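You operate a simulated robot arm through the tools that you are given. There is no shell and no other tool. Be economical: measure what you need, move in short steps, check, and stop when the job is done.

The job below is to be done with a simulated robot arm. You get a single attempt, and the scene is never put back.

## Task
Scan the blue block and drop it in the sorting cell with its code.
Fine: shut the scanner drawer to scan, and again at the end; the other blocks stay where they lie.
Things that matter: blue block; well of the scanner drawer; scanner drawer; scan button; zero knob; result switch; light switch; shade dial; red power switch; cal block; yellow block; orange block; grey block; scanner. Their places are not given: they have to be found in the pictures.

The check looks at the end state, three seconds after you hand in, the way a careful person would. Anything else that was tipped, shoved, dropped, spilled or broken makes it a failure.

## Robot
A 6-joint arm with a two-finger parallel gripper, fixed in place. Base frame: the origin is at the foot of the arm, x ahead of it, y to its left, z up; the work surface is at about z = 0. Lengths are in mm, angles in rad, forces in N, time in s.
With the tool pointing down near the work surface it reaches from about 140 to 580 mm from the base axis. Its first joint turns from -1.152 to 1.152 rad. Payload 2.1 kg.
The tool frame sits at the grasp point between the pads (the TCP): z along the fingers, y along the line on which they close. The tips reach 30 mm beyond it. Largest opening 94 mm; finger width 28, thickness 10; the body of the gripper, 50 by 96 mm, starts 55 mm behind the TCP.
Orientation is told as [roll, pitch, yaw] about the base's x, y, z axes, in that order, counted from this pose: with the fingers straight down and closing along the base's y, the tool's x points along the base's -x, its y along +y and its z along -z.

## Interface
- The arm moves only by the tool nudge_tool. Its argument "increments" is a list that holds one entry, the list of rows, each a list of 7 numbers: the turn, a rotation vector about the tool's x, y, z in rad, then the shift along the tool's x, y, z in mm, then the gripper command, from -1 (shut) to 1 (fully open), values between in proportion. In form: [[[rx, ry, rz, dx, dy, dz, grip], ...]]. A call has 1 to 8 rows; each row shifts and turns the commanded pose from where the row before left it, along the tool's axes as they then stand. A row lasts 0.2 s, in which the tool goes at most 50 mm and 0.15 rad; a call with a longer step from one row to the next is refused whole, and so is a gripper value outside its range. Where a pose cannot be reached the arm comes as near as it can. A force on the tool above 50 N (or 10 N above the force at the start of the call, whichever is more), or a blocked arm, ends the call early, and 0.2 s more pass. The fingers move at their own pace (about 72 mm/s each) and stop on an object; they squeeze with about 43 N. The grip force told is the motor's: it shows also when the fingers shut on nothing. Time passes only in rows, and 0.2 s behind the last, so rows that do not move let the fingers close. The reply holds the time, the measured pose of the TCP, the force on the tool along the base axes, the opening and the grip force, in the units named above and with some noise.
- Cameras (640 x 400 px; columns grow to the right, rows downward): "scene" is fixed at [72.6, -391.8, 480.8]; the picture's right is [0.55, -0.84, 0.00], its down [-0.50, -0.33, -0.80] and it looks along [0.67, 0.44, -0.59] (base axes); focal length 237 px, centre (320, 200). "wrist" rides on the gripper at [-37, 0, -58] in the tool frame; the picture's right is [0.00, -1.00, 0.00], its down [0.97, 0.00, -0.24] and it looks along [0.24, 0.00, 0.97] (tool axes); focal length 218 px, centre (320, 200).
- snapshot(camera): a new picture of that camera. No time passes.
- point_at(camera, pixels): for up to 12 pixels [column, row] of the newest picture of that camera ("zoom" is the newest enlarged one), the place [x, y, z] in the base frame of the surface seen there, good to about 2 mm. No time passes.
- enlarge(camera, box): a new picture of the part [left, top, right, bottom] of that camera's present view, enlarged. No time passes.
- close_job(): hands the job in; it is judged then, once.

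Go step by step. Measure first, check grasps and placings, and put right what went wrong. The budget is 80 turns and 38 pictures, counting those below and the enlarged ones. Unless the task says otherwise, let go and move clear before handing in, and close with one line.

The tools are called after "Call:" as a command line: name --argument value ..., lists and objects as JSON in quotes. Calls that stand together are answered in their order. nudge_tool: Moves the arm, as the interface text tells. Its arguments: {"type":"object","properties":{"increments":{"type":"array","items":{"type":"array","items":{"type":"array","items":{"type":"number"}}}}},"required":["increments"]} The other tools are called the same way: snapshot (camera) takes a picture; point_at (camera, pixels) gives the place of the surface under pixels of a picture; enlarge (camera, box) takes an enlarged picture of a part of a camera's view; close_job () hands the job in.

At the start:

```text
time_s: 0.0
tcp_pos: [322.0, 13.3, 335.8]
ee_rot: [0.0, -0.001, 0.0]
ft_force: [0.1, -0.2, 0.1]
grip_width: 94.1
finger_force: 0.1
```

scene: 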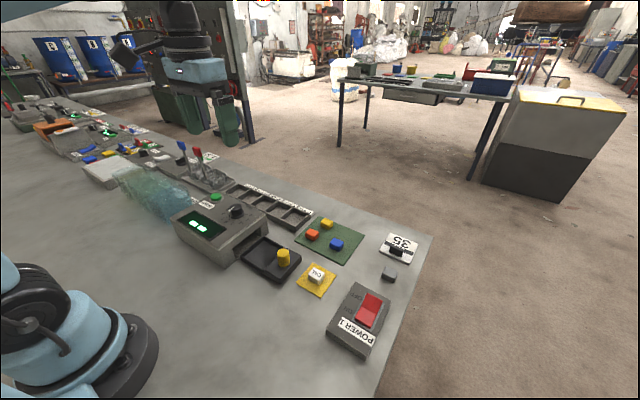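
wrist: 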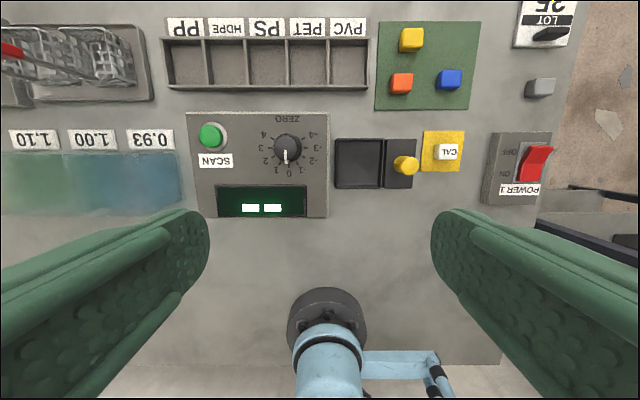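

The wrist view shows the scanner with display (265,208), an apparently open drawer with well (358,163) and yellow knob (405,165), blue block (449,79), and bins labelled PP..PVC. I'll look closer and measure.

Call:
enlarge --camera "wrist" --box '[180, 100, 480, 225]'

Call:
enlarge --camera "scene" --box '[160, 170, 440, 360]'

Call:
point_at --camera "wrist" --pixels '[[449, 78], [358, 163], [404, 165], [211, 135], [287, 146], [447, 151], [398, 150], [190, 62], [332, 62], [540, 160], [230, 120], [321, 180]]'

```text
2.13 times, centred on (330, 162) of wrist
```

zoom: 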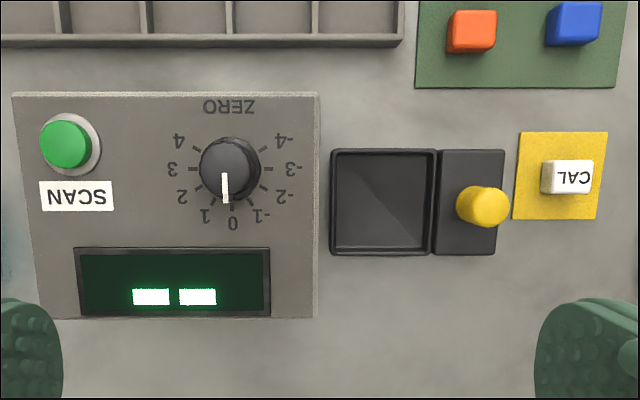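

```text
2.11 times, centred on (300, 265) of scene
```

zoom: 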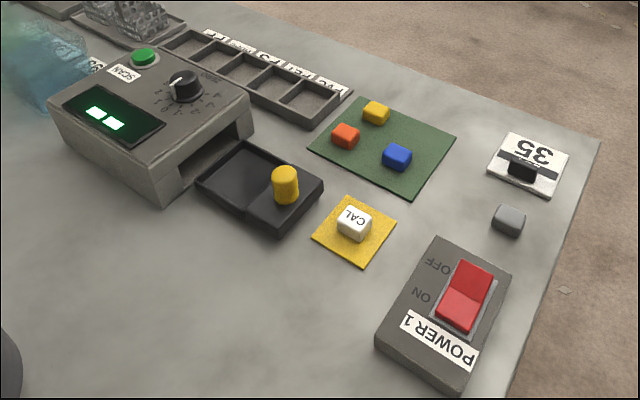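

```text
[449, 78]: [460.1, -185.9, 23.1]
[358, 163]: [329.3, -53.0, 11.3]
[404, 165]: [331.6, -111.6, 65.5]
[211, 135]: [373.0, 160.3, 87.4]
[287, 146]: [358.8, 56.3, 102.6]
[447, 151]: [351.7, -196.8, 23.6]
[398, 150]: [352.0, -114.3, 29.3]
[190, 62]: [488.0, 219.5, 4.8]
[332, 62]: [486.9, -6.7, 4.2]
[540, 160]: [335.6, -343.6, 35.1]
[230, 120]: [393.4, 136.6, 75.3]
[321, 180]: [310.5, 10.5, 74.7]
```

The display shows dashes and the drawer is open to the -y side. I'll look at the other panels for anything relevant.

Call:
enlarge --camera "scene" --box '[0, 90, 240, 230]'

Call:
enlarge --camera "wrist" --box '[360, 0, 580, 210]'

Call:
enlarge --camera "wrist" --box '[0, 0, 380, 110]'

```text
2.67 times, centred on (120, 160) of scene
```

zoom: 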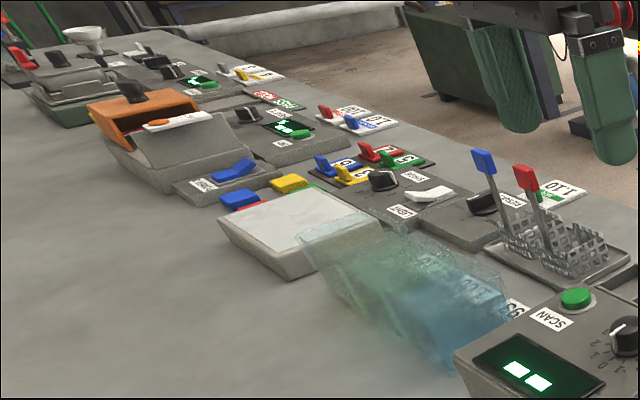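

```text
1.90 times, centred on (470, 105) of wrist
```

zoom: 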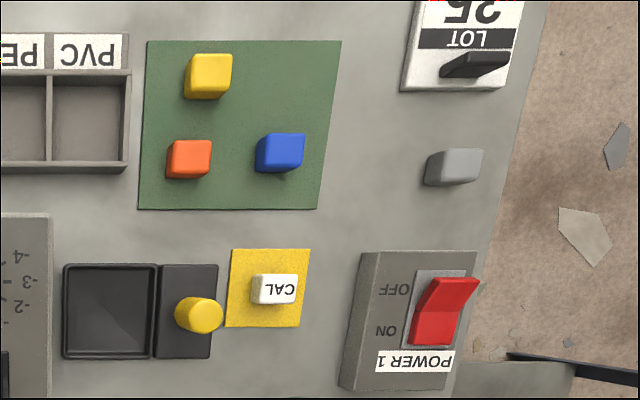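

```text
1.68 times, centred on (190, 55) of wrist
```

zoom: 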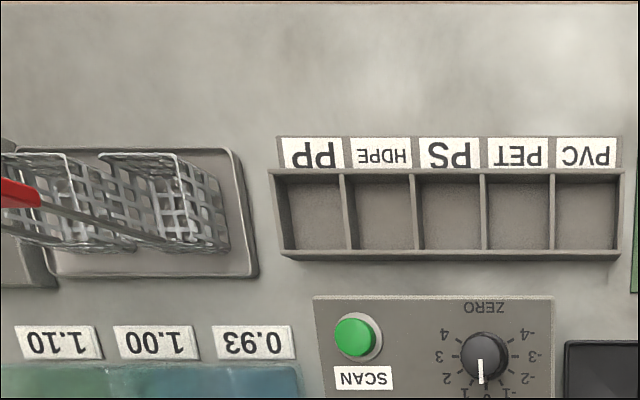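

I'll measure block edges, well edges, cells and the knob precisely.

Call:
enlarge --camera "wrist" --box '[320, 40, 480, 200]'

Call:
point_at --camera "wrist" --pixels '[[440, 78], [461, 76], [450, 71], [450, 84], [338, 163], [380, 163], [358, 142], [358, 186], [168, 62], [207, 62], [245, 62], [288, 62]]'

Call:
point_at --camera "wrist" --pixels '[[327, 62], [366, 62], [345, 41], [345, 86], [409, 160], [397, 166], [416, 166], [407, 172], [212, 136], [204, 135], [220, 135], [211, 128]]'

```text
2.50 times, centred on (400, 120) of wrist
```

zoom: 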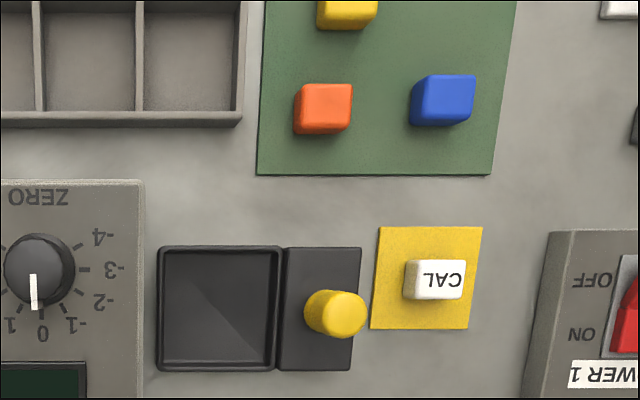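

```text
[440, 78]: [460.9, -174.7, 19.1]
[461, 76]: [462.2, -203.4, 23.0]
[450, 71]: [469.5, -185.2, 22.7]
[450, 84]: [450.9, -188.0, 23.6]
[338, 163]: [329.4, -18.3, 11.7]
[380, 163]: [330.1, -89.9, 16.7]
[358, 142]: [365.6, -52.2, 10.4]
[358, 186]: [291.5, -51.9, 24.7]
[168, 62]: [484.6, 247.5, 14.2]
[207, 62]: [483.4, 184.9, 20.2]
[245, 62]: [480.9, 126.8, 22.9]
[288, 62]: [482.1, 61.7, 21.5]
```

```text
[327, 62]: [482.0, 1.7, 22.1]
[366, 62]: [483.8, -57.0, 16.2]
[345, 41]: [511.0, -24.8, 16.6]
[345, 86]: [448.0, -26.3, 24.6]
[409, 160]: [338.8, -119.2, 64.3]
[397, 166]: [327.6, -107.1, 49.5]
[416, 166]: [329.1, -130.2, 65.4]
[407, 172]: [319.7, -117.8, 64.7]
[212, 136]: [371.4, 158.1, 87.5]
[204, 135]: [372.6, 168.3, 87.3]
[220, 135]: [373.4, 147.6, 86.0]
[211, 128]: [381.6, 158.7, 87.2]
```

Blue block centre is about (460,-189), 28 by 24 mm, top z 23; well centre (329,-54), drawer knob (329,-119). I move above the blue block.

Call:
nudge_tool --increments '[[[0, 0, 0, -19.7, -28.9, 26.5, 0.4], [0, 0, 0, -19.7, -28.9, 26.5, 0.4], [0, 0, 0, -19.7, -28.9, 26.5, 0.4], [0, 0, 0, -19.7, -28.9, 26.5, 0.4], [0, 0, 0, -19.7, -28.9, 26.5, 0.4], [0, 0, 0, -19.7, -28.9, 26.5, 0.4], [0, 0, 0, -19.8, -28.9, 26.5, 0.4], [0, 0, 0, 0, 0, 0, 0.4]]]'

Call:
snapshot --camera "wrist"

```text
time_s: 1.8
tcp_pos: [460.6, -190.7, 149.0]
ee_rot: [0.002, 0.001, 0.0]
ft_force: [0.2, -0.1, 0.7]
grip_width: 65.9
finger_force: 0.1
```

```text
29 pictures are left
```

wrist: 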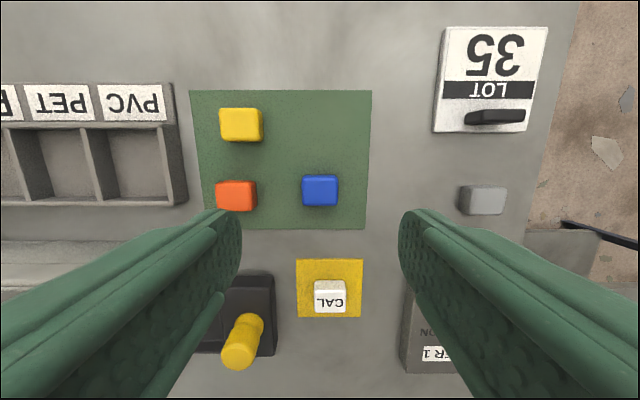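

Blue is at (320,190), directly between the fingers; I verify its edges.

Call:
point_at --camera "wrist" --pixels '[[320, 190], [305, 190], [336, 190], [320, 178], [320, 203], [331, 293], [316, 293], [345, 293], [331, 282], [331, 303]]'

```text
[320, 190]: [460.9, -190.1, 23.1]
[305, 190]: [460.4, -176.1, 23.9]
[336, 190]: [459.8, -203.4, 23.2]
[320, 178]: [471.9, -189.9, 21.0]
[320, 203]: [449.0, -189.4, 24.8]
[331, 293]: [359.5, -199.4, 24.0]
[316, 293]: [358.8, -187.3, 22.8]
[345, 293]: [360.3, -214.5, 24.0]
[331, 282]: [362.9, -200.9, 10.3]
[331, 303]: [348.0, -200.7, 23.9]
```

Block centre (460.5,-190) matches the TCP. I descend to z 35 and close.

Call:
nudge_tool --increments '[[[0, 0, 0, 0, 0.5, 38, 0.4], [0, 0, 0, 0, 0, 38, 0.4], [0, 0, 0, 0, 0, 38, 0.4], [0, 0, 0, 0, 0, 0, 0.4], [0, 0, 0, 0, 0, 0, -1], [0, 0, 0, 0, 0, 0, -1], [0, 0, 0, 0, 0, 0, -1]]]'

```text
time_s: 3.4
tcp_pos: [459.3, -189.0, 34.6]
ee_rot: [-0.001, -0.002, 0.001]
ft_force: [-0.4, 0.2, 0.1]
grip_width: 30.6
finger_force: 42.8
```

The block is gripped (30.6 mm). I lift and carry over the well at z≈145.

Call:
nudge_tool --increments '[[[0, 0, 0, 0, 0, -37, -1], [0, 0, 0, 0, 0, -37, -1], [0, 0, 0, 0, 0, -36, -1], [0, 0, 0, 32.5, 33.75, 0, -1], [0, 0, 0, 32.5, 33.75, 0, -1], [0, 0, 0, 32.5, 33.75, 0, -1], [0, 0, 0, 32.5, 33.75, 0, -1], [0, 0, 0, 0, 0, 0, -1]]]'

Call:
snapshot --camera "wrist"

```text
time_s: 5.2
tcp_pos: [331.2, -52.9, 146.7]
ee_rot: [0.001, 0.001, -0.001]
ft_force: [0.3, -0.1, -0.1]
grip_width: 30.3
finger_force: 42.7
```

```text
28 pictures are left
```

wrist: 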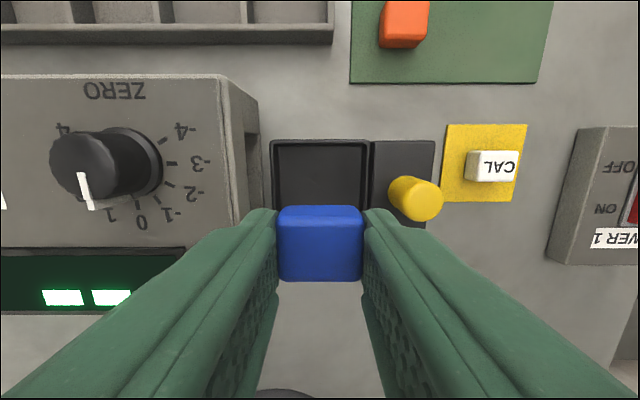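

Block is held above the well; I recheck well wall positions before lowering.

Call:
point_at --camera "wrist" --pixels '[[320, 175], [271, 175], [278, 175], [361, 175], [367, 175], [320, 142], [320, 148], [256, 150], [258, 175], [412, 195], [250, 120], [376, 215]]'

```text
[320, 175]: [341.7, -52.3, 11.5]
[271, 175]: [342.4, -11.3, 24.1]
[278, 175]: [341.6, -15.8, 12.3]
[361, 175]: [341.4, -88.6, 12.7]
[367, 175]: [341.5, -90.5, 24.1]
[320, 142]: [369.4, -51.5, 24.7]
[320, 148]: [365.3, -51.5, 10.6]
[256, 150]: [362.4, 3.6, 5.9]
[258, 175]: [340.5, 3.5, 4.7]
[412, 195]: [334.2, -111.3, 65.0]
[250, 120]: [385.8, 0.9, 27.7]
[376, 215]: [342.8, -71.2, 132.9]
```

Well interior y -16..-88, floor z 11. I lower to z≈47 and open only to ~46 mm so the fingers don't touch the walls, then rise.

Call:
nudge_tool --increments '[[[0, 0, 0, 1, 0.5, 40, -1], [0, 0, 0, 1, 0, 40, -1], [0, 0, 0, 0, 0, 19, -1], [0, 0, 0, 0, 0, 0, -1], [0, 0, 0, 0, 0, 0, -1]]]'

```text
time_s: 6.4
tcp_pos: [327.0, -53.7, 46.2]
ee_rot: [0.0, 0.001, -0.002]
ft_force: [0.5, -0.4, -0.2]
grip_width: 30.3
finger_force: 43.3
```

Call:
nudge_tool --increments '[[[0, 0, 0, 0, 0, 0, -0.04], [0, 0, 0, 0, 0, 0, -0.04], [0, 0, 0, 0, 0, -40, -0.04], [0, 0, 0, 0, 0, -45, -0.04], [0, 0, 0, 0, -33, 0, -0.04], [0, 0, 0, 0, -33, 0, -0.04], [0, 0, 0, 0, 0, 0, 0]]]'

Call:
snapshot --camera "wrist"

```text
time_s: 8.0
tcp_pos: [328.4, -118.0, 132.8]
ee_rot: [0.001, -0.001, 0.001]
ft_force: [0.9, 0.4, -0.6]
grip_width: 47.0
finger_force: 0.1
```

```text
27 pictures are left
```

wrist: 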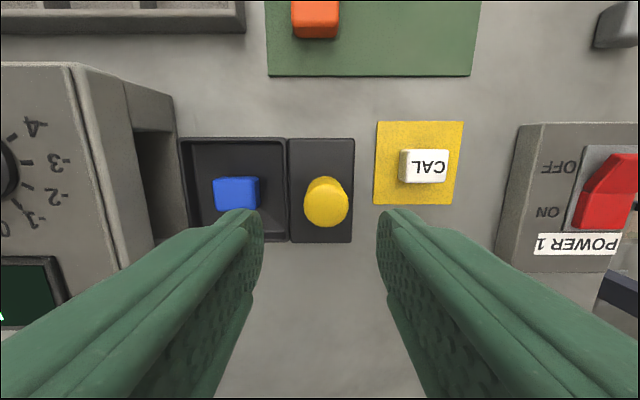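

Block sits in the well. I locate the drawer knob exactly.

Call:
point_at --camera "wrist" --pixels '[[326, 203], [306, 203], [346, 203], [326, 185], [326, 222], [236, 190], [139, 220], [148, 180], [345, 150]]'

```text
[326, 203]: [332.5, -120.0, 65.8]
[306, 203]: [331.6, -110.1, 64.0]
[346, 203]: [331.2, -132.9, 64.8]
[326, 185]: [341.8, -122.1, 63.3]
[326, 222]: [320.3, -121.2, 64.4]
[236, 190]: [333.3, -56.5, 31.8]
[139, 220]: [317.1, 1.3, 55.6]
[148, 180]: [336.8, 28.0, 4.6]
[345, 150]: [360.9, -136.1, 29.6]
```

Knob centre (331,-121), radius 11. I go down around it and grip.

Call:
nudge_tool --increments '[[[0, 0, 0, -2.5, -3, 30, 0], [0, 0, 0, 0, 0, 33, 0], [0, 0, 0, 0, 0, 0, 0], [0, 0, 0, 0, 0, 0, -1], [0, 0, 0, 0, 0, 0, -1], [0, 0, 0, 0, 0, 0, -1]]]'

```text
time_s: 9.4
tcp_pos: [330.8, -120.2, 67.9]
ee_rot: [-0.001, 0.0, 0.001]
ft_force: [-0.5, -0.4, -16.1]
grip_width: 27.7
finger_force: 44.9
```

Knob gripped. I push the drawer in (+y) in small steps.

Call:
nudge_tool --increments '[[[0, 0, 0, 0, 12, 0, -1], [0, 0, 0, 0, 12, 0, -1], [0, 0, 0, 0, 12, 0, -1], [0, 0, 0, 0, 12, 0, -1], [0, 0, 0, 0, 12, 0, -1], [0, 0, 0, 0, 10, 0, -1]]]'

```text
time_s: 10.8
tcp_pos: [331.5, -51.8, 69.4]
ee_rot: [-0.001, 0.0, 0.0]
ft_force: [8.1, 0.0, -4.4]
grip_width: 27.6
finger_force: 45.2
```

Call:
snapshot --camera "scene"

Call:
snapshot --camera "wrist"

```text
26 pictures are left
```

scene: 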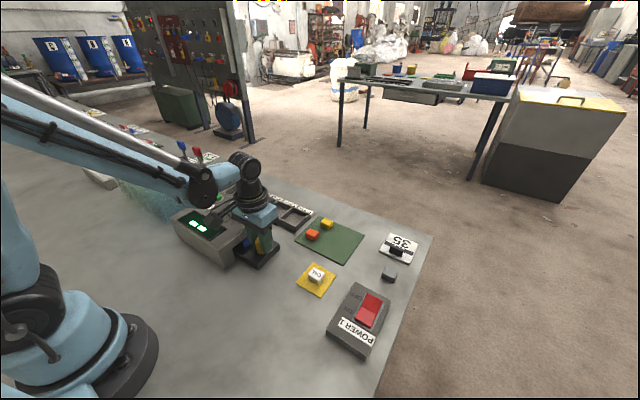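

```text
25 pictures are left
```

wrist: 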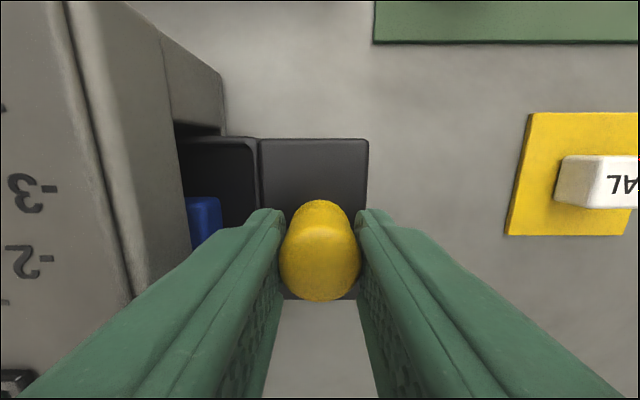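

Drawer still has ~20 mm to go (well wall at px 258 not yet under the edge). I keep pushing in small steps until it meets a stop.

Call:
nudge_tool --increments '[[[0, 0, 0, 0, 7, 0, -1], [0, 0, 0, 0, 7, 0, -1], [0, 0, 0, 0, 5, 0, -1], [0, 0, 0, 0, 4, 0, -1], [0, 0, 0, 0, 3, 0, -1]]]'

Call:
snapshot --camera "wrist"

```text
time_s: 12.0
tcp_pos: [331.1, -29.3, 67.7]
ee_rot: [-0.009, 0.001, -0.003]
ft_force: [6.1, -36.7, -20.4]
grip_width: 27.5
finger_force: 45.0
```

```text
24 pictures are left
```

wrist: 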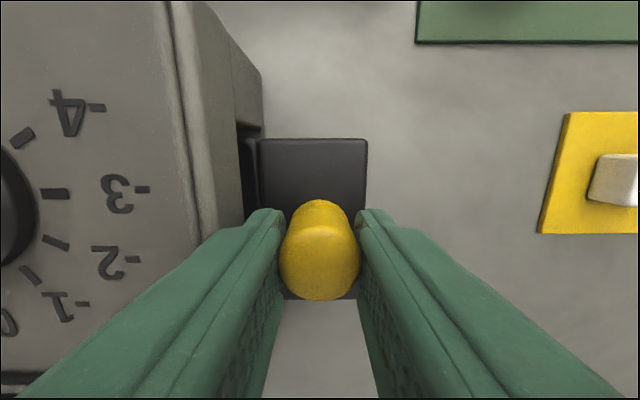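

There's −37 N against me; I check whether it is the stop or my finger on the scanner's wall.

Call:
point_at --camera "wrist" --pixels '[[255, 165], [262, 165], [300, 165], [250, 120], [225, 200], [215, 160], [255, 225], [190, 180], [258, 105]]'

Call:
enlarge --camera "wrist" --box '[180, 100, 380, 300]'

```text
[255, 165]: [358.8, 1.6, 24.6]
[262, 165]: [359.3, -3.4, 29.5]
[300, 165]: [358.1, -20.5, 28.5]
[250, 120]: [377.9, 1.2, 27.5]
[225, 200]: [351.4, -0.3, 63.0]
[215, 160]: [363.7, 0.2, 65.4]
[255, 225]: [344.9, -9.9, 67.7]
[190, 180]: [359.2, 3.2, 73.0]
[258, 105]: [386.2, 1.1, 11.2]
```

```text
2.00 times, centred on (280, 200) of wrist
```

zoom: 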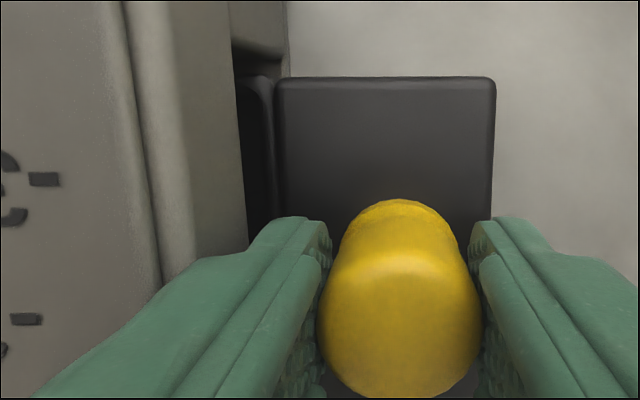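

The rim is at the scanner face (y≈0) so this seems to be the stop. I relax the command 3 mm, open just slightly, and lift off.

Call:
nudge_tool --increments '[[[0, 0, 0, 0, -3, 0, -1], [0, 0, 0, 0, 0, 0, -0.26], [0, 0, 0, 0, 0, 0, -0.26], [0, 0, 0, 0, 0, -35, -0.26], [0, 0, 0, 0, 0, -40, -0.26], [0, 0, 0, 0, -43, 0, -1], [0, 0, 0, 0, 0, 0, -1], [0, 0, 0, 0, 0, 0, -1]]]'

Call:
snapshot --camera "wrist"

```text
time_s: 13.8
tcp_pos: [330.4, -71.8, 143.5]
ee_rot: [0.001, 0.001, 0.0]
ft_force: [-0.4, 0.1, 0.5]
grip_width: 0.0
finger_force: 32.5
```

```text
22 pictures are left
```

wrist: 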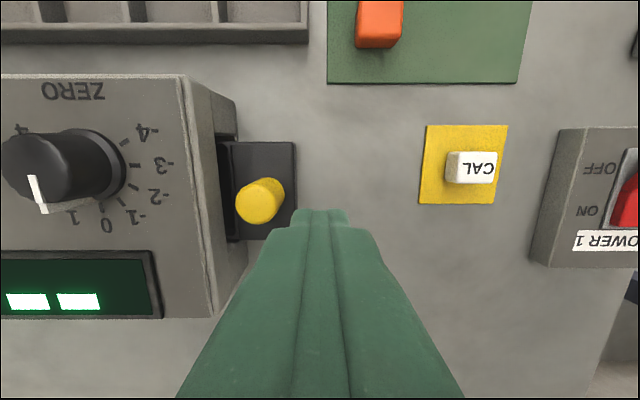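

Drawer looks nearly shut (rim sliver at px 228). I push the knob with closed fingers from outside to confirm it's at the stop.

Call:
nudge_tool --increments '[[[0, 0, 0, 0, 0, 40, -1], [0, 0, 0, 0, 0, 30, -1], [0, 0, 0, 0, 12, 0, -1], [0, 0, 0, 0, 6, 0, -1], [0, 0, 0, 0, 4, 0, -1], [0, 0, 0, 0, 3, 0, -1]]]'

```text
time_s: 15.2
tcp_pos: [331.2, -49.0, 73.4]
ee_rot: [-0.007, -0.003, -0.004]
ft_force: [3.0, -22.2, 13.8]
grip_width: 0.1
finger_force: 33.4
```

Call:
nudge_tool --increments '[[[0, 0, 0, 0, 2, 0, -1], [0, 0, 0, 0, 0, 0, -1]]]'

```text
time_s: 15.8
tcp_pos: [330.4, -49.3, 74.2]
ee_rot: [-0.014, -0.004, -0.002]
ft_force: [9.2, -41.4, 16.3]
grip_width: 0.1
finger_force: 32.8
```

It's hard against the stop, so shut. Now I retreat, rise, and move above the SCAN button (372,158).

Call:
nudge_tool --increments '[[[0, 0, 0, 0, -10, 0, -1], [0, 0, 0, 0, 0, -45, -1], [0, 0, 0, 0, 0, -45, -1], [0, 0, 0, -10.5, 43, 0, -1], [0, 0, 0, -10.5, 43, 0, -1], [0, 0, 0, -10.5, 43, 0, -1], [0, 0, 0, -10.5, 43, 0, -1], [0, 0, 0, 0, 43, 0, -1]]]'

Call:
snapshot --camera "wrist"

```text
time_s: 17.6
tcp_pos: [372.8, 158.4, 164.3]
ee_rot: [0.0, -0.001, -0.001]
ft_force: [0.1, 0.9, 0.3]
grip_width: 0.0
finger_force: 32.8
```

```text
21 pictures are left
```

wrist: 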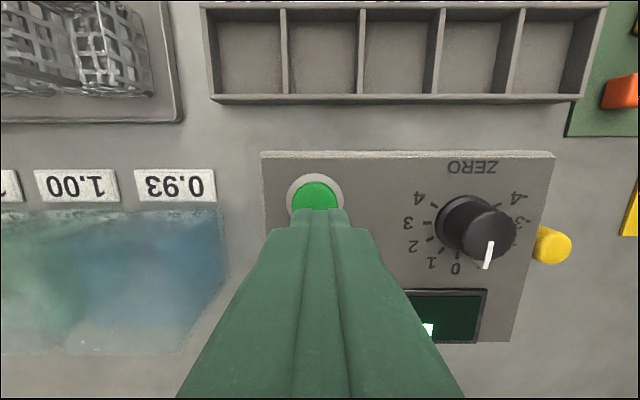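

Fingertips are above the button. I press down gently.

Call:
nudge_tool --increments '[[[0, 0, 0, 0, 0, 22, -1], [0, 0, 0, 0, 0, 22, -1], [0, 0, 0, 0, 0, 3, -1], [0, 0, 0, 0, 0, 2, -1], [0, 0, 0, 0, 0, 2, -1], [0, 0, 0, 0, 0, 2, -1]]]'

Call:
snapshot --camera "scene"

```text
time_s: 19.1
tcp_pos: [372.4, 159.7, 113.4]
ee_rot: [-0.002, -0.001, 0.001]
ft_force: [-1.1, -0.2, 17.6]
grip_width: 0.2
finger_force: 32.8
stopped in row 6: the force on the tool passed its limit (the readings are from after the stop); the commanded pose is now the measured one
```

```text
20 pictures are left
```

scene: 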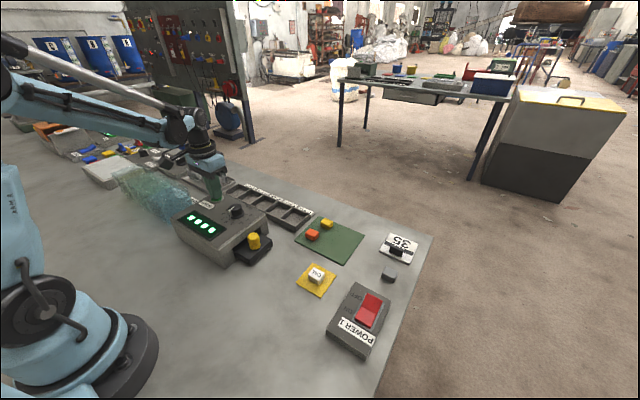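

Display changed to four glyphs. I raise the tool and zoom in.

Call:
nudge_tool --increments '[[[0, 0, 0, 0, 0, -25, -1], [0, 0, 0, 0, 0, -35, -1], [0, 0, 0, 0, -40, -20, -1], [0, 0, 0, 20, -40, -20, -1], [0, 0, 0, 10, 0, -20, -1]]]'

Call:
enlarge --camera "scene" --box '[165, 180, 285, 275]'

Call:
snapshot --camera "wrist"

```text
time_s: 20.3
tcp_pos: [342.2, 79.3, 233.1]
ee_rot: [-0.001, 0.001, 0.0]
ft_force: [0.3, 0.2, 0.7]
grip_width: 0.0
finger_force: 32.6
```

```text
4.21 times, centred on (225, 228) of scene
```

zoom: 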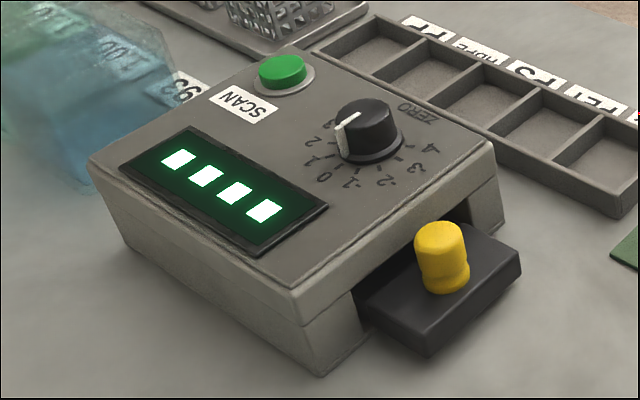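

```text
18 pictures are left
```

wrist: 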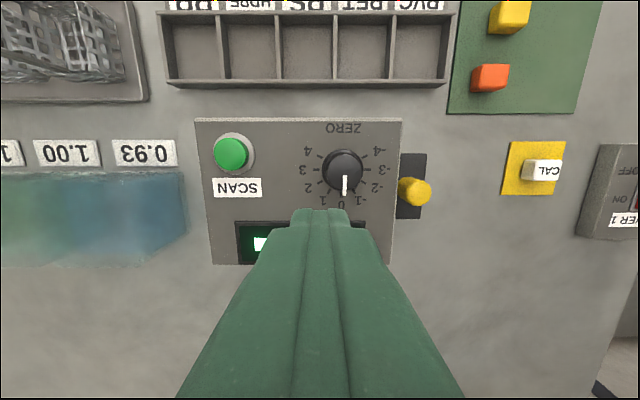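

Display shows four squares; I move back (-x) for a direct look at the display, and see if it changes with time.

Call:
nudge_tool --increments '[[[0, 0, 0, 40, 0, -10, -1], [0, 0, 0, 40, 0, -10, -1], [0, 0, 0, 0, 0, 0, -1], [0, 0, 0, 0, 0, 0, -1], [0, 0, 0, 0, 0, 0, -1], [0, 0, 0, 0, 0, 0, -1], [0, 0, 0, 0, 0, 0, -1]]]'

Call:
enlarge --camera "wrist" --box '[170, 0, 470, 200]'

```text
time_s: 21.9
tcp_pos: [263.2, 77.9, 253.5]
ee_rot: [-0.003, 0.0, 0.002]
ft_force: [0.4, 0.2, 1.0]
grip_width: 0.2
finger_force: 33.6
```

```text
2.00 times, centred on (320, 100) of wrist
```

zoom: 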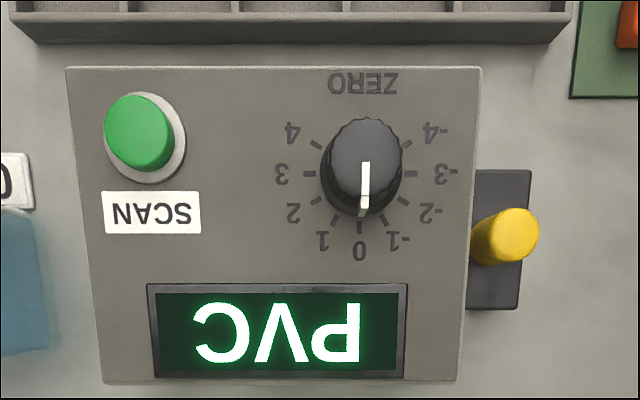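

The display reads "PVC" with the ZERO knob at 0, so the target is the PVC cell (y≈-28). I locate the drawer knob now and go above it.

Call:
point_at --camera "zoom" --pixels '[[512, 235], [495, 235], [530, 235], [512, 215], [512, 255]]'

Call:
nudge_tool --increments '[[[0, 0, 0, 0, -36, 0, -0.2], [0, 0, 0, -22, -36, 25, -0.2], [0, 0, 0, -22, -36, 25, -0.2], [0, 0, 0, -23, 0, 30, -0.2], [0, 0, 0, 0, 0, 30, -0.2], [0, 0, 0, 0, 0, 0, -0.2]]]'

Call:
snapshot --camera "wrist"

```text
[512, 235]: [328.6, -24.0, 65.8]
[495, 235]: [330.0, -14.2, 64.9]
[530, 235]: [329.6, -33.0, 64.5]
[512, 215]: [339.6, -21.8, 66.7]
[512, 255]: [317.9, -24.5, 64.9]
```

```text
time_s: 23.3
tcp_pos: [329.2, -29.7, 142.4]
ee_rot: [-0.003, 0.001, 0.0]
ft_force: [0.3, 0.5, -0.3]
grip_width: 37.6
finger_force: 0.1
```

```text
16 pictures are left
```

wrist: 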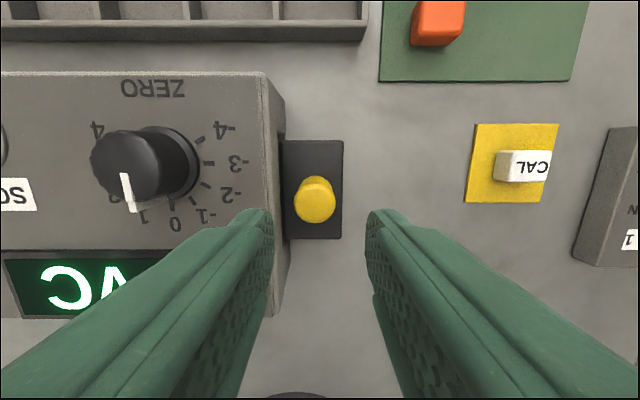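

Space between knob and scanner wall is tight for a finger, so I turn the gripper 90° to grip the knob along x instead (camera swinging to -y side).

Call:
nudge_tool --increments '[[[0, 0, 0.1428, 0, 0, 0, 0], [0, 0, 0.1428, 0, 0, 0, 0], [0, 0, 0.1428, 0, 0, 0, 0], [0, 0, 0.1428, 0, 0, 0, 0], [0, 0, 0.1428, 0, 0, 0, 0], [0, 0, 0.1428, 0, 0, 0, 0], [0, 0, 0.1428, 0, 0, 0, 0], [0, 0, 0.1428, 0, 0, 0, 0]]]'

Call:
nudge_tool --increments '[[[0, 0, 0.1428, 0, 0, 0, 0], [0, 0, 0.1428, 0, 0, 0, 0], [0, 0, 0.1428, 0, 0, 0, 0], [0, 0, 0, 0, 0, 0, 0]]]'

Call:
snapshot --camera "wrist"

```text
time_s: 25.1
tcp_pos: [331.0, -29.0, 143.2]
ee_rot: [0.001, -0.002, -1.145]
ft_force: [1.1, -0.9, 0.3]
grip_width: 46.8
finger_force: 0.0
```

```text
time_s: 26.1
tcp_pos: [329.8, -27.3, 143.3]
ee_rot: [0.001, -0.001, -1.573]
ft_force: [-1.7, -0.4, 0.3]
grip_width: 46.8
finger_force: 0.0
```

```text
15 pictures are left
```

wrist: 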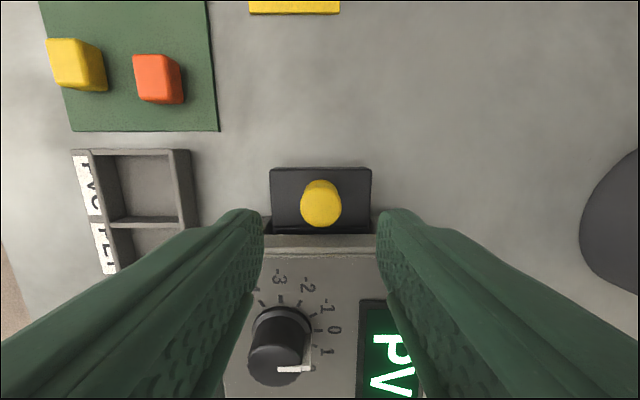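

Orientation good: tool x now points to base +y, tool y to base +x. I measure the knob.

Call:
point_at --camera "wrist" --pixels '[[320, 205], [301, 205], [340, 205], [320, 189], [320, 225], [280, 200], [365, 205], [320, 172], [320, 245]]'

```text
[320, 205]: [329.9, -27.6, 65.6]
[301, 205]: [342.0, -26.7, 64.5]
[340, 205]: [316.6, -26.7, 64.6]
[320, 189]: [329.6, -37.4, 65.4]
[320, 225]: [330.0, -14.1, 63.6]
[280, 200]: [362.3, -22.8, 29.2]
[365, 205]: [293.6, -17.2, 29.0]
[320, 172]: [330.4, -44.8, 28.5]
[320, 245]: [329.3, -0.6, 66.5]
```

Knob centre (330,-26), straight below. I lower to z≈70, grip.

Call:
nudge_tool --increments '[[[0, 0, 0, 0, 0, 37, 0], [0, 0, 0, 0, 0, 36, 0], [0, 0, 0, 0, 0, 0, 0], [0, 0, 0, 0, 0, 0, -1], [0, 0, 0, 0, 0, 0, -1], [0, 0, 0, 0, 0, 0, -1]]]'

```text
time_s: 27.5
tcp_pos: [330.3, -28.8, 68.8]
ee_rot: [0.0, -0.003, -1.572]
ft_force: [6.0, 0.4, -26.8]
grip_width: 27.4
finger_force: 44.9
```

Gripped; I pull the drawer out (-y).

Call:
nudge_tool --increments '[[[0, 0, 0, -10, 0, 0, -1], [0, 0, 0, -12, 0, 0, -1], [0, 0, 0, -12, 0, 0, -1], [0, 0, 0, -12, 0, 0, -1], [0, 0, 0, -12, 0, 0, -1], [0, 0, 0, -12, 0, 0, -1], [0, 0, 0, -12, 0, 0, -1], [0, 0, 0, -10, 0, 0, -1]]]'

```text
time_s: 29.3
tcp_pos: [330.7, -121.7, 71.3]
ee_rot: [-0.004, -0.002, -1.572]
ft_force: [-19.8, 1.5, 32.1]
grip_width: 27.9
finger_force: 45.0
```

Drawer is out to y -121. I release, lift and look into the well.

Call:
nudge_tool --increments '[[[0, 0, 0, 0, 0, 0, 0.1], [0, 0, 0, 0, 0, 0, 0.1], [0, 0, 0, 0, 0, -35, 0.1], [0, 0, 0, 0, 0, -40, 0.1], [0, 0, 0, 33, 0, 0, 0.1], [0, 0, 0, 33, 0, 0, 0.1], [0, 0, 0, 0, 0, 0, 0]]]'

Call:
snapshot --camera "wrist"

```text
time_s: 30.9
tcp_pos: [329.5, -56.3, 144.7]
ee_rot: [0.001, -0.002, -1.57]
ft_force: [0.6, 0.2, 0.1]
grip_width: 47.0
finger_force: 0.1
```

```text
14 pictures are left
```

wrist: 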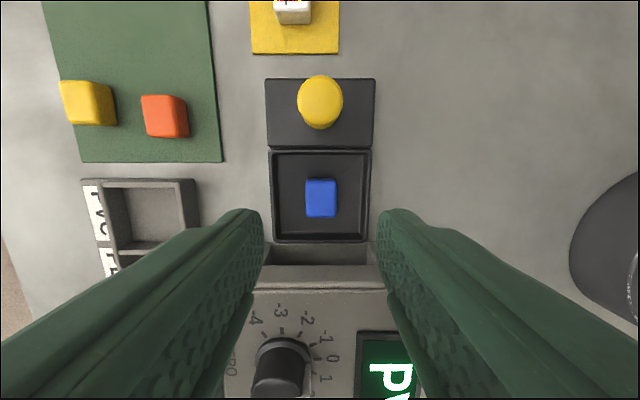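

Call:
point_at --camera "wrist" --pixels '[[321, 197], [306, 197], [336, 197], [321, 180], [321, 215], [272, 197], [370, 197], [320, 241], [320, 245], [150, 218], [195, 215], [110, 218]]'

```text
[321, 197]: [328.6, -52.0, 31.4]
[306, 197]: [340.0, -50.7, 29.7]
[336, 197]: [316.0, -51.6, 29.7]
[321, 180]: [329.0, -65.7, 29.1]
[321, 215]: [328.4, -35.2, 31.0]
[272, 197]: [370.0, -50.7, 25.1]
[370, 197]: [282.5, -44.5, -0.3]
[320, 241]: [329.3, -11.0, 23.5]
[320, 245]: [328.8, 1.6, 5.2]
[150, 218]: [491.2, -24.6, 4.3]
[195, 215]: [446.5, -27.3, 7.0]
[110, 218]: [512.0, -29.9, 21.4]
```

Block centre (328.4,-50.7), top z 31. I narrow the opening to ~38 mm, centre, descend to z 45, and grip along x.

Call:
nudge_tool --increments '[[[0, 0, 0, 5, -1, 0, -0.19], [0, 0, 0, 0, 0, 35, -0.19], [0, 0, 0, 0, 0, 35, -0.19], [0, 0, 0, 0, 0, 29, -0.19], [0, 0, 0, 0, 0, 0, -0.19], [0, 0, 0, 0, 0, 0, -1], [0, 0, 0, 0, 0, 0, -1], [0, 0, 0, 0, 0, 0, -1]]]'

```text
time_s: 32.7
tcp_pos: [328.7, -50.3, 45.3]
ee_rot: [0.001, 0.0, -1.573]
ft_force: [-0.3, 0.0, -0.4]
grip_width: 24.6
finger_force: 42.9
```

Gripped (24.6 mm). I lift and carry over the PVC cell.

Call:
nudge_tool --increments '[[[0, 0, 0, 0, 0, -35, -1], [0, 0, 0, 0, 0, -35, -1], [0, 0, 0, 0, 0, -35, -1], [0, 0, 0, 6, 38, 0, -1], [0, 0, 0, 6, 38, 0, -1], [0, 0, 0, 6, 38, 0, -1], [0, 0, 0, 5.5, 37.5, 0, -1], [0, 0, 0, 0, 0, 0, -1]]]'

Call:
snapshot --camera "wrist"

```text
time_s: 34.5
tcp_pos: [479.4, -27.0, 151.2]
ee_rot: [-0.001, -0.002, -1.57]
ft_force: [0.0, -0.3, 0.1]
grip_width: 24.5
finger_force: 43.1
```

```text
13 pictures are left
```

wrist: 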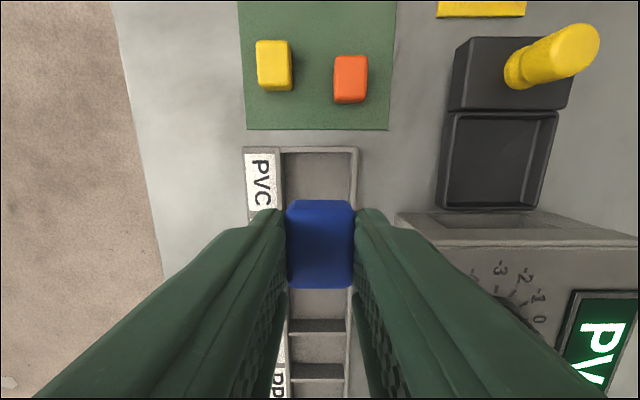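

The PVC cell is beneath; I measure its walls.

Call:
point_at --camera "wrist" --pixels '[[317, 149], [317, 157], [317, 175], [281, 175], [285, 180], [350, 180], [356, 180], [317, 320], [317, 327]]'

```text
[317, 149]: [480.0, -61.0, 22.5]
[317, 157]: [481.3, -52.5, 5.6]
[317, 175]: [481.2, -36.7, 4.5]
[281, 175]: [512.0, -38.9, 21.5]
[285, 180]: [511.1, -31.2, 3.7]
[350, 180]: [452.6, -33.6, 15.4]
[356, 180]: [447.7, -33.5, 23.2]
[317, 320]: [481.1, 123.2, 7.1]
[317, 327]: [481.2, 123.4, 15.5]
```

Cell interior x 452–511, y ~-57–0, floor z 4. I centre at (481.5,-28), lower to z≈42.5 and open only to ~32 mm.

Call:
nudge_tool --increments '[[[0, 0, 0, -1.5, 2, 36, -1], [0, 0, 0, 0, 0, 36, -1], [0, 0, 0, 0, 0, 25, -1], [0, 0, 0, 0, 0, 11, -1], [0, 0, 0, 0, 0, 0, -1]]]'

```text
time_s: 35.7
tcp_pos: [484.1, -28.4, 42.8]
ee_rot: [-0.002, -0.002, -1.571]
ft_force: [0.5, 0.1, -0.3]
grip_width: 24.3
finger_force: 43.1
```

Call:
nudge_tool --increments '[[[0, 0, 0, 0, -1, 0, -1], [0, 0, 0, 0, 0, 0, -0.32], [0, 0, 0, 0, 0, 0, -0.32], [0, 0, 0, 0, 0, -40, -0.32], [0, 0, 0, 0, 0, -40, -0.32], [0, 0, 0, 0, 0, -30, -0.32], [0, 0, 0, -20, -45, 0, -1], [0, 0, 0, -20, -45, 0, -1]]]'

Call:
snapshot --camera "scene"

Call:
snapshot --camera "wrist"

```text
time_s: 37.5
tcp_pos: [390.2, -69.2, 152.4]
ee_rot: [-0.001, -0.001, -1.571]
ft_force: [-0.1, 0.1, -1.0]
grip_width: 0.1
finger_force: 32.9
```

```text
12 pictures are left
```

scene: 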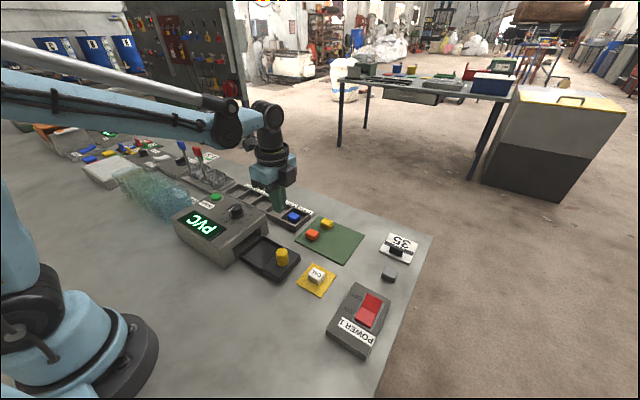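

```text
11 pictures are left
```

wrist: 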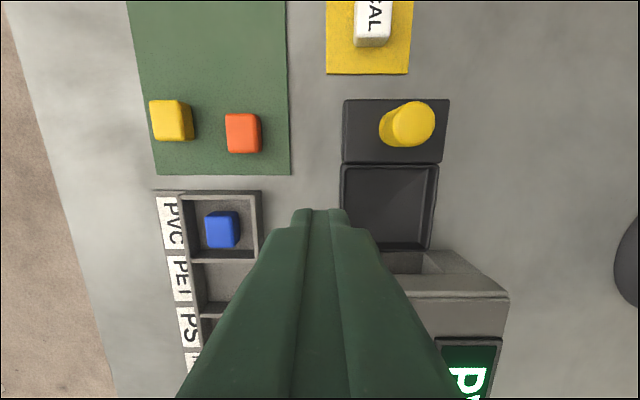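

Blue block lies in the PVC cell. Now I position closed fingers outside the drawer knob at (330,-158).

Call:
nudge_tool --increments '[[[0, 0, 0, -30, -20, 0, -1], [0, 0, 0, -30, -20, 0, -1], [0, 0, 0, -29, -20, 0, -1], [0, 0, 0, 0, 0, 40, -1], [0, 0, 0, 0, 0, 39, -1], [0, 0, 0, 0, 0, 0, -1]]]'

```text
time_s: 38.9
tcp_pos: [332.1, -154.2, 72.8]
ee_rot: [0.001, -0.002, -1.57]
ft_force: [0.2, 0.4, -1.2]
grip_width: 0.2
finger_force: 32.8
```

Call:
nudge_tool --increments '[[[0, 0, 0, 10, 0, 0, -1], [0, 0, 0, 12, 0, 0, -1], [0, 0, 0, 12, 0, 0, -1], [0, 0, 0, 12, 0, 0, -1], [0, 0, 0, 12, 0, 0, -1], [0, 0, 0, 12, 0, 0, -1], [0, 0, 0, 12, 0, 0, -1], [0, 0, 0, 10, 0, 0, -1]]]'

```text
time_s: 40.7
tcp_pos: [331.2, -63.6, 73.8]
ee_rot: [0.0, -0.002, -1.572]
ft_force: [0.4, -0.1, -0.2]
grip_width: 0.0
finger_force: 32.7
```

Call:
nudge_tool --increments '[[[0, 0, 0, 5, 0, 0, -1], [0, 0, 0, 4, 0, 0, -1], [0, 0, 0, 3, 0, 0, -1], [0, 0, 0, 2, 0, 0, -1], [0, 0, 0, 0, 0, 0, -1]]]'

```text
time_s: 41.9
tcp_pos: [330.2, -52.9, 75.1]
ee_rot: [0.0, -0.012, -1.574]
ft_force: [-5.2, -33.7, 10.5]
grip_width: 0.2
finger_force: 33.5
```

The drawer is at its stop (−34 N at y −53, as expected). I back off, rise clear, and check.

Call:
nudge_tool --increments '[[[0, 0, 0, -12, 0, 0, -1], [0, 0, 0, 0, 0, -45, -1], [0, 0, 0, 0, 0, -45, -1], [0, 0, 0, -20, 0, -40, -1], [0, 0, 0, -30, -30, -30, -1], [0, 0, 0, 0, -40, 0, -1], [0, 0, 0, 0, 0, 0, -1]]]'

Call:
enlarge --camera "scene" --box '[160, 170, 440, 360]'

Call:
snapshot --camera "wrist"

```text
refused: row 5 steps farther than a row can; nothing moved
```

```text
2.11 times, centred on (300, 265) of scene
```

zoom: 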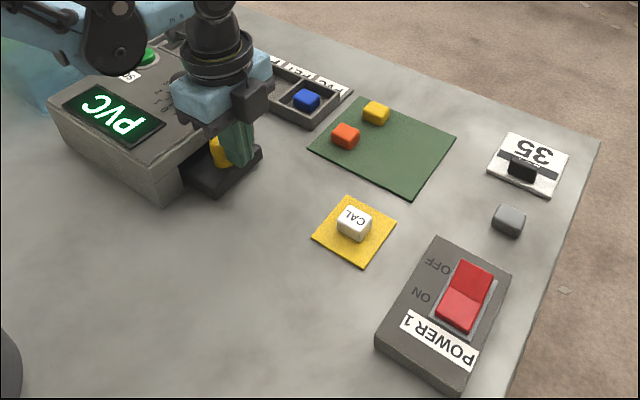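

```text
9 pictures are left
```

wrist: 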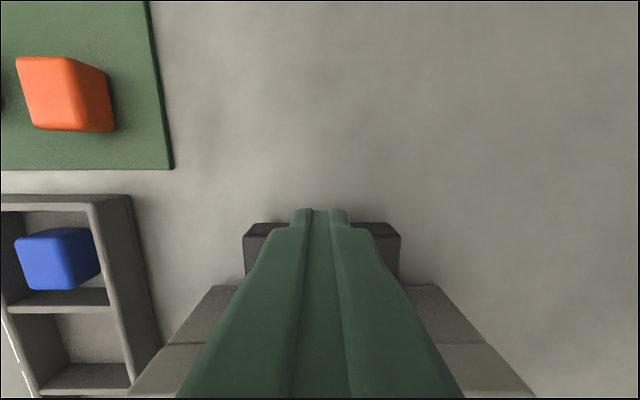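

The move was refused (a row was too long); I retreat with shorter rows.

Call:
nudge_tool --increments '[[[0, 0, 0, -12, 0, 0, -1], [0, 0, 0, 0, 0, -45, -1], [0, 0, 0, 0, 0, -45, -1], [0, 0, 0, -20, 0, -40, -1], [0, 0, 0, -25, -20, -25, -1], [0, 0, 0, 0, -40, 0, -1], [0, 0, 0, 0, 0, 0, -1]]]'

Call:
enlarge --camera "scene" --box '[160, 170, 440, 360]'

Call:
snapshot --camera "wrist"

```text
time_s: 43.5
tcp_pos: [272.7, -109.2, 227.4]
ee_rot: [0.0, -0.001, -1.57]
ft_force: [0.0, 0.1, -0.2]
grip_width: 0.0
finger_force: 33.2
```

```text
2.11 times, centred on (300, 265) of scene
```

zoom: 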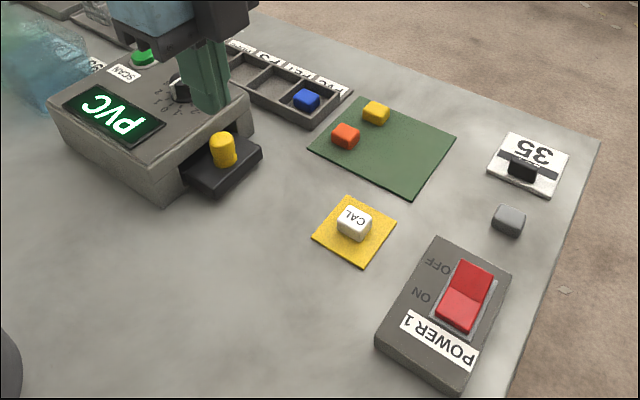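

```text
7 pictures are left
```

wrist: 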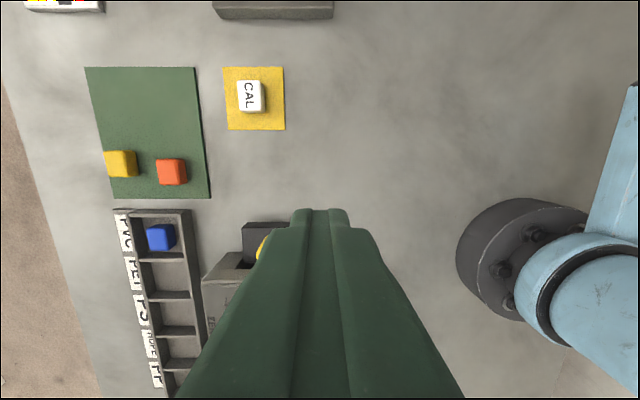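

The last pictures show the blue block in the PVC cell, the drawer shut, the other blocks in place and the arm clear. I hand in.

Call:
close_job

```text
The job is handed in.
```

The blue block scanned as "PVC" and now lies in the PVC cell. The drawer is shut and the other blocks were not moved. I trusted the reading with the zero knob at 0, and did not check it against the cal block because that would have meant moving it.
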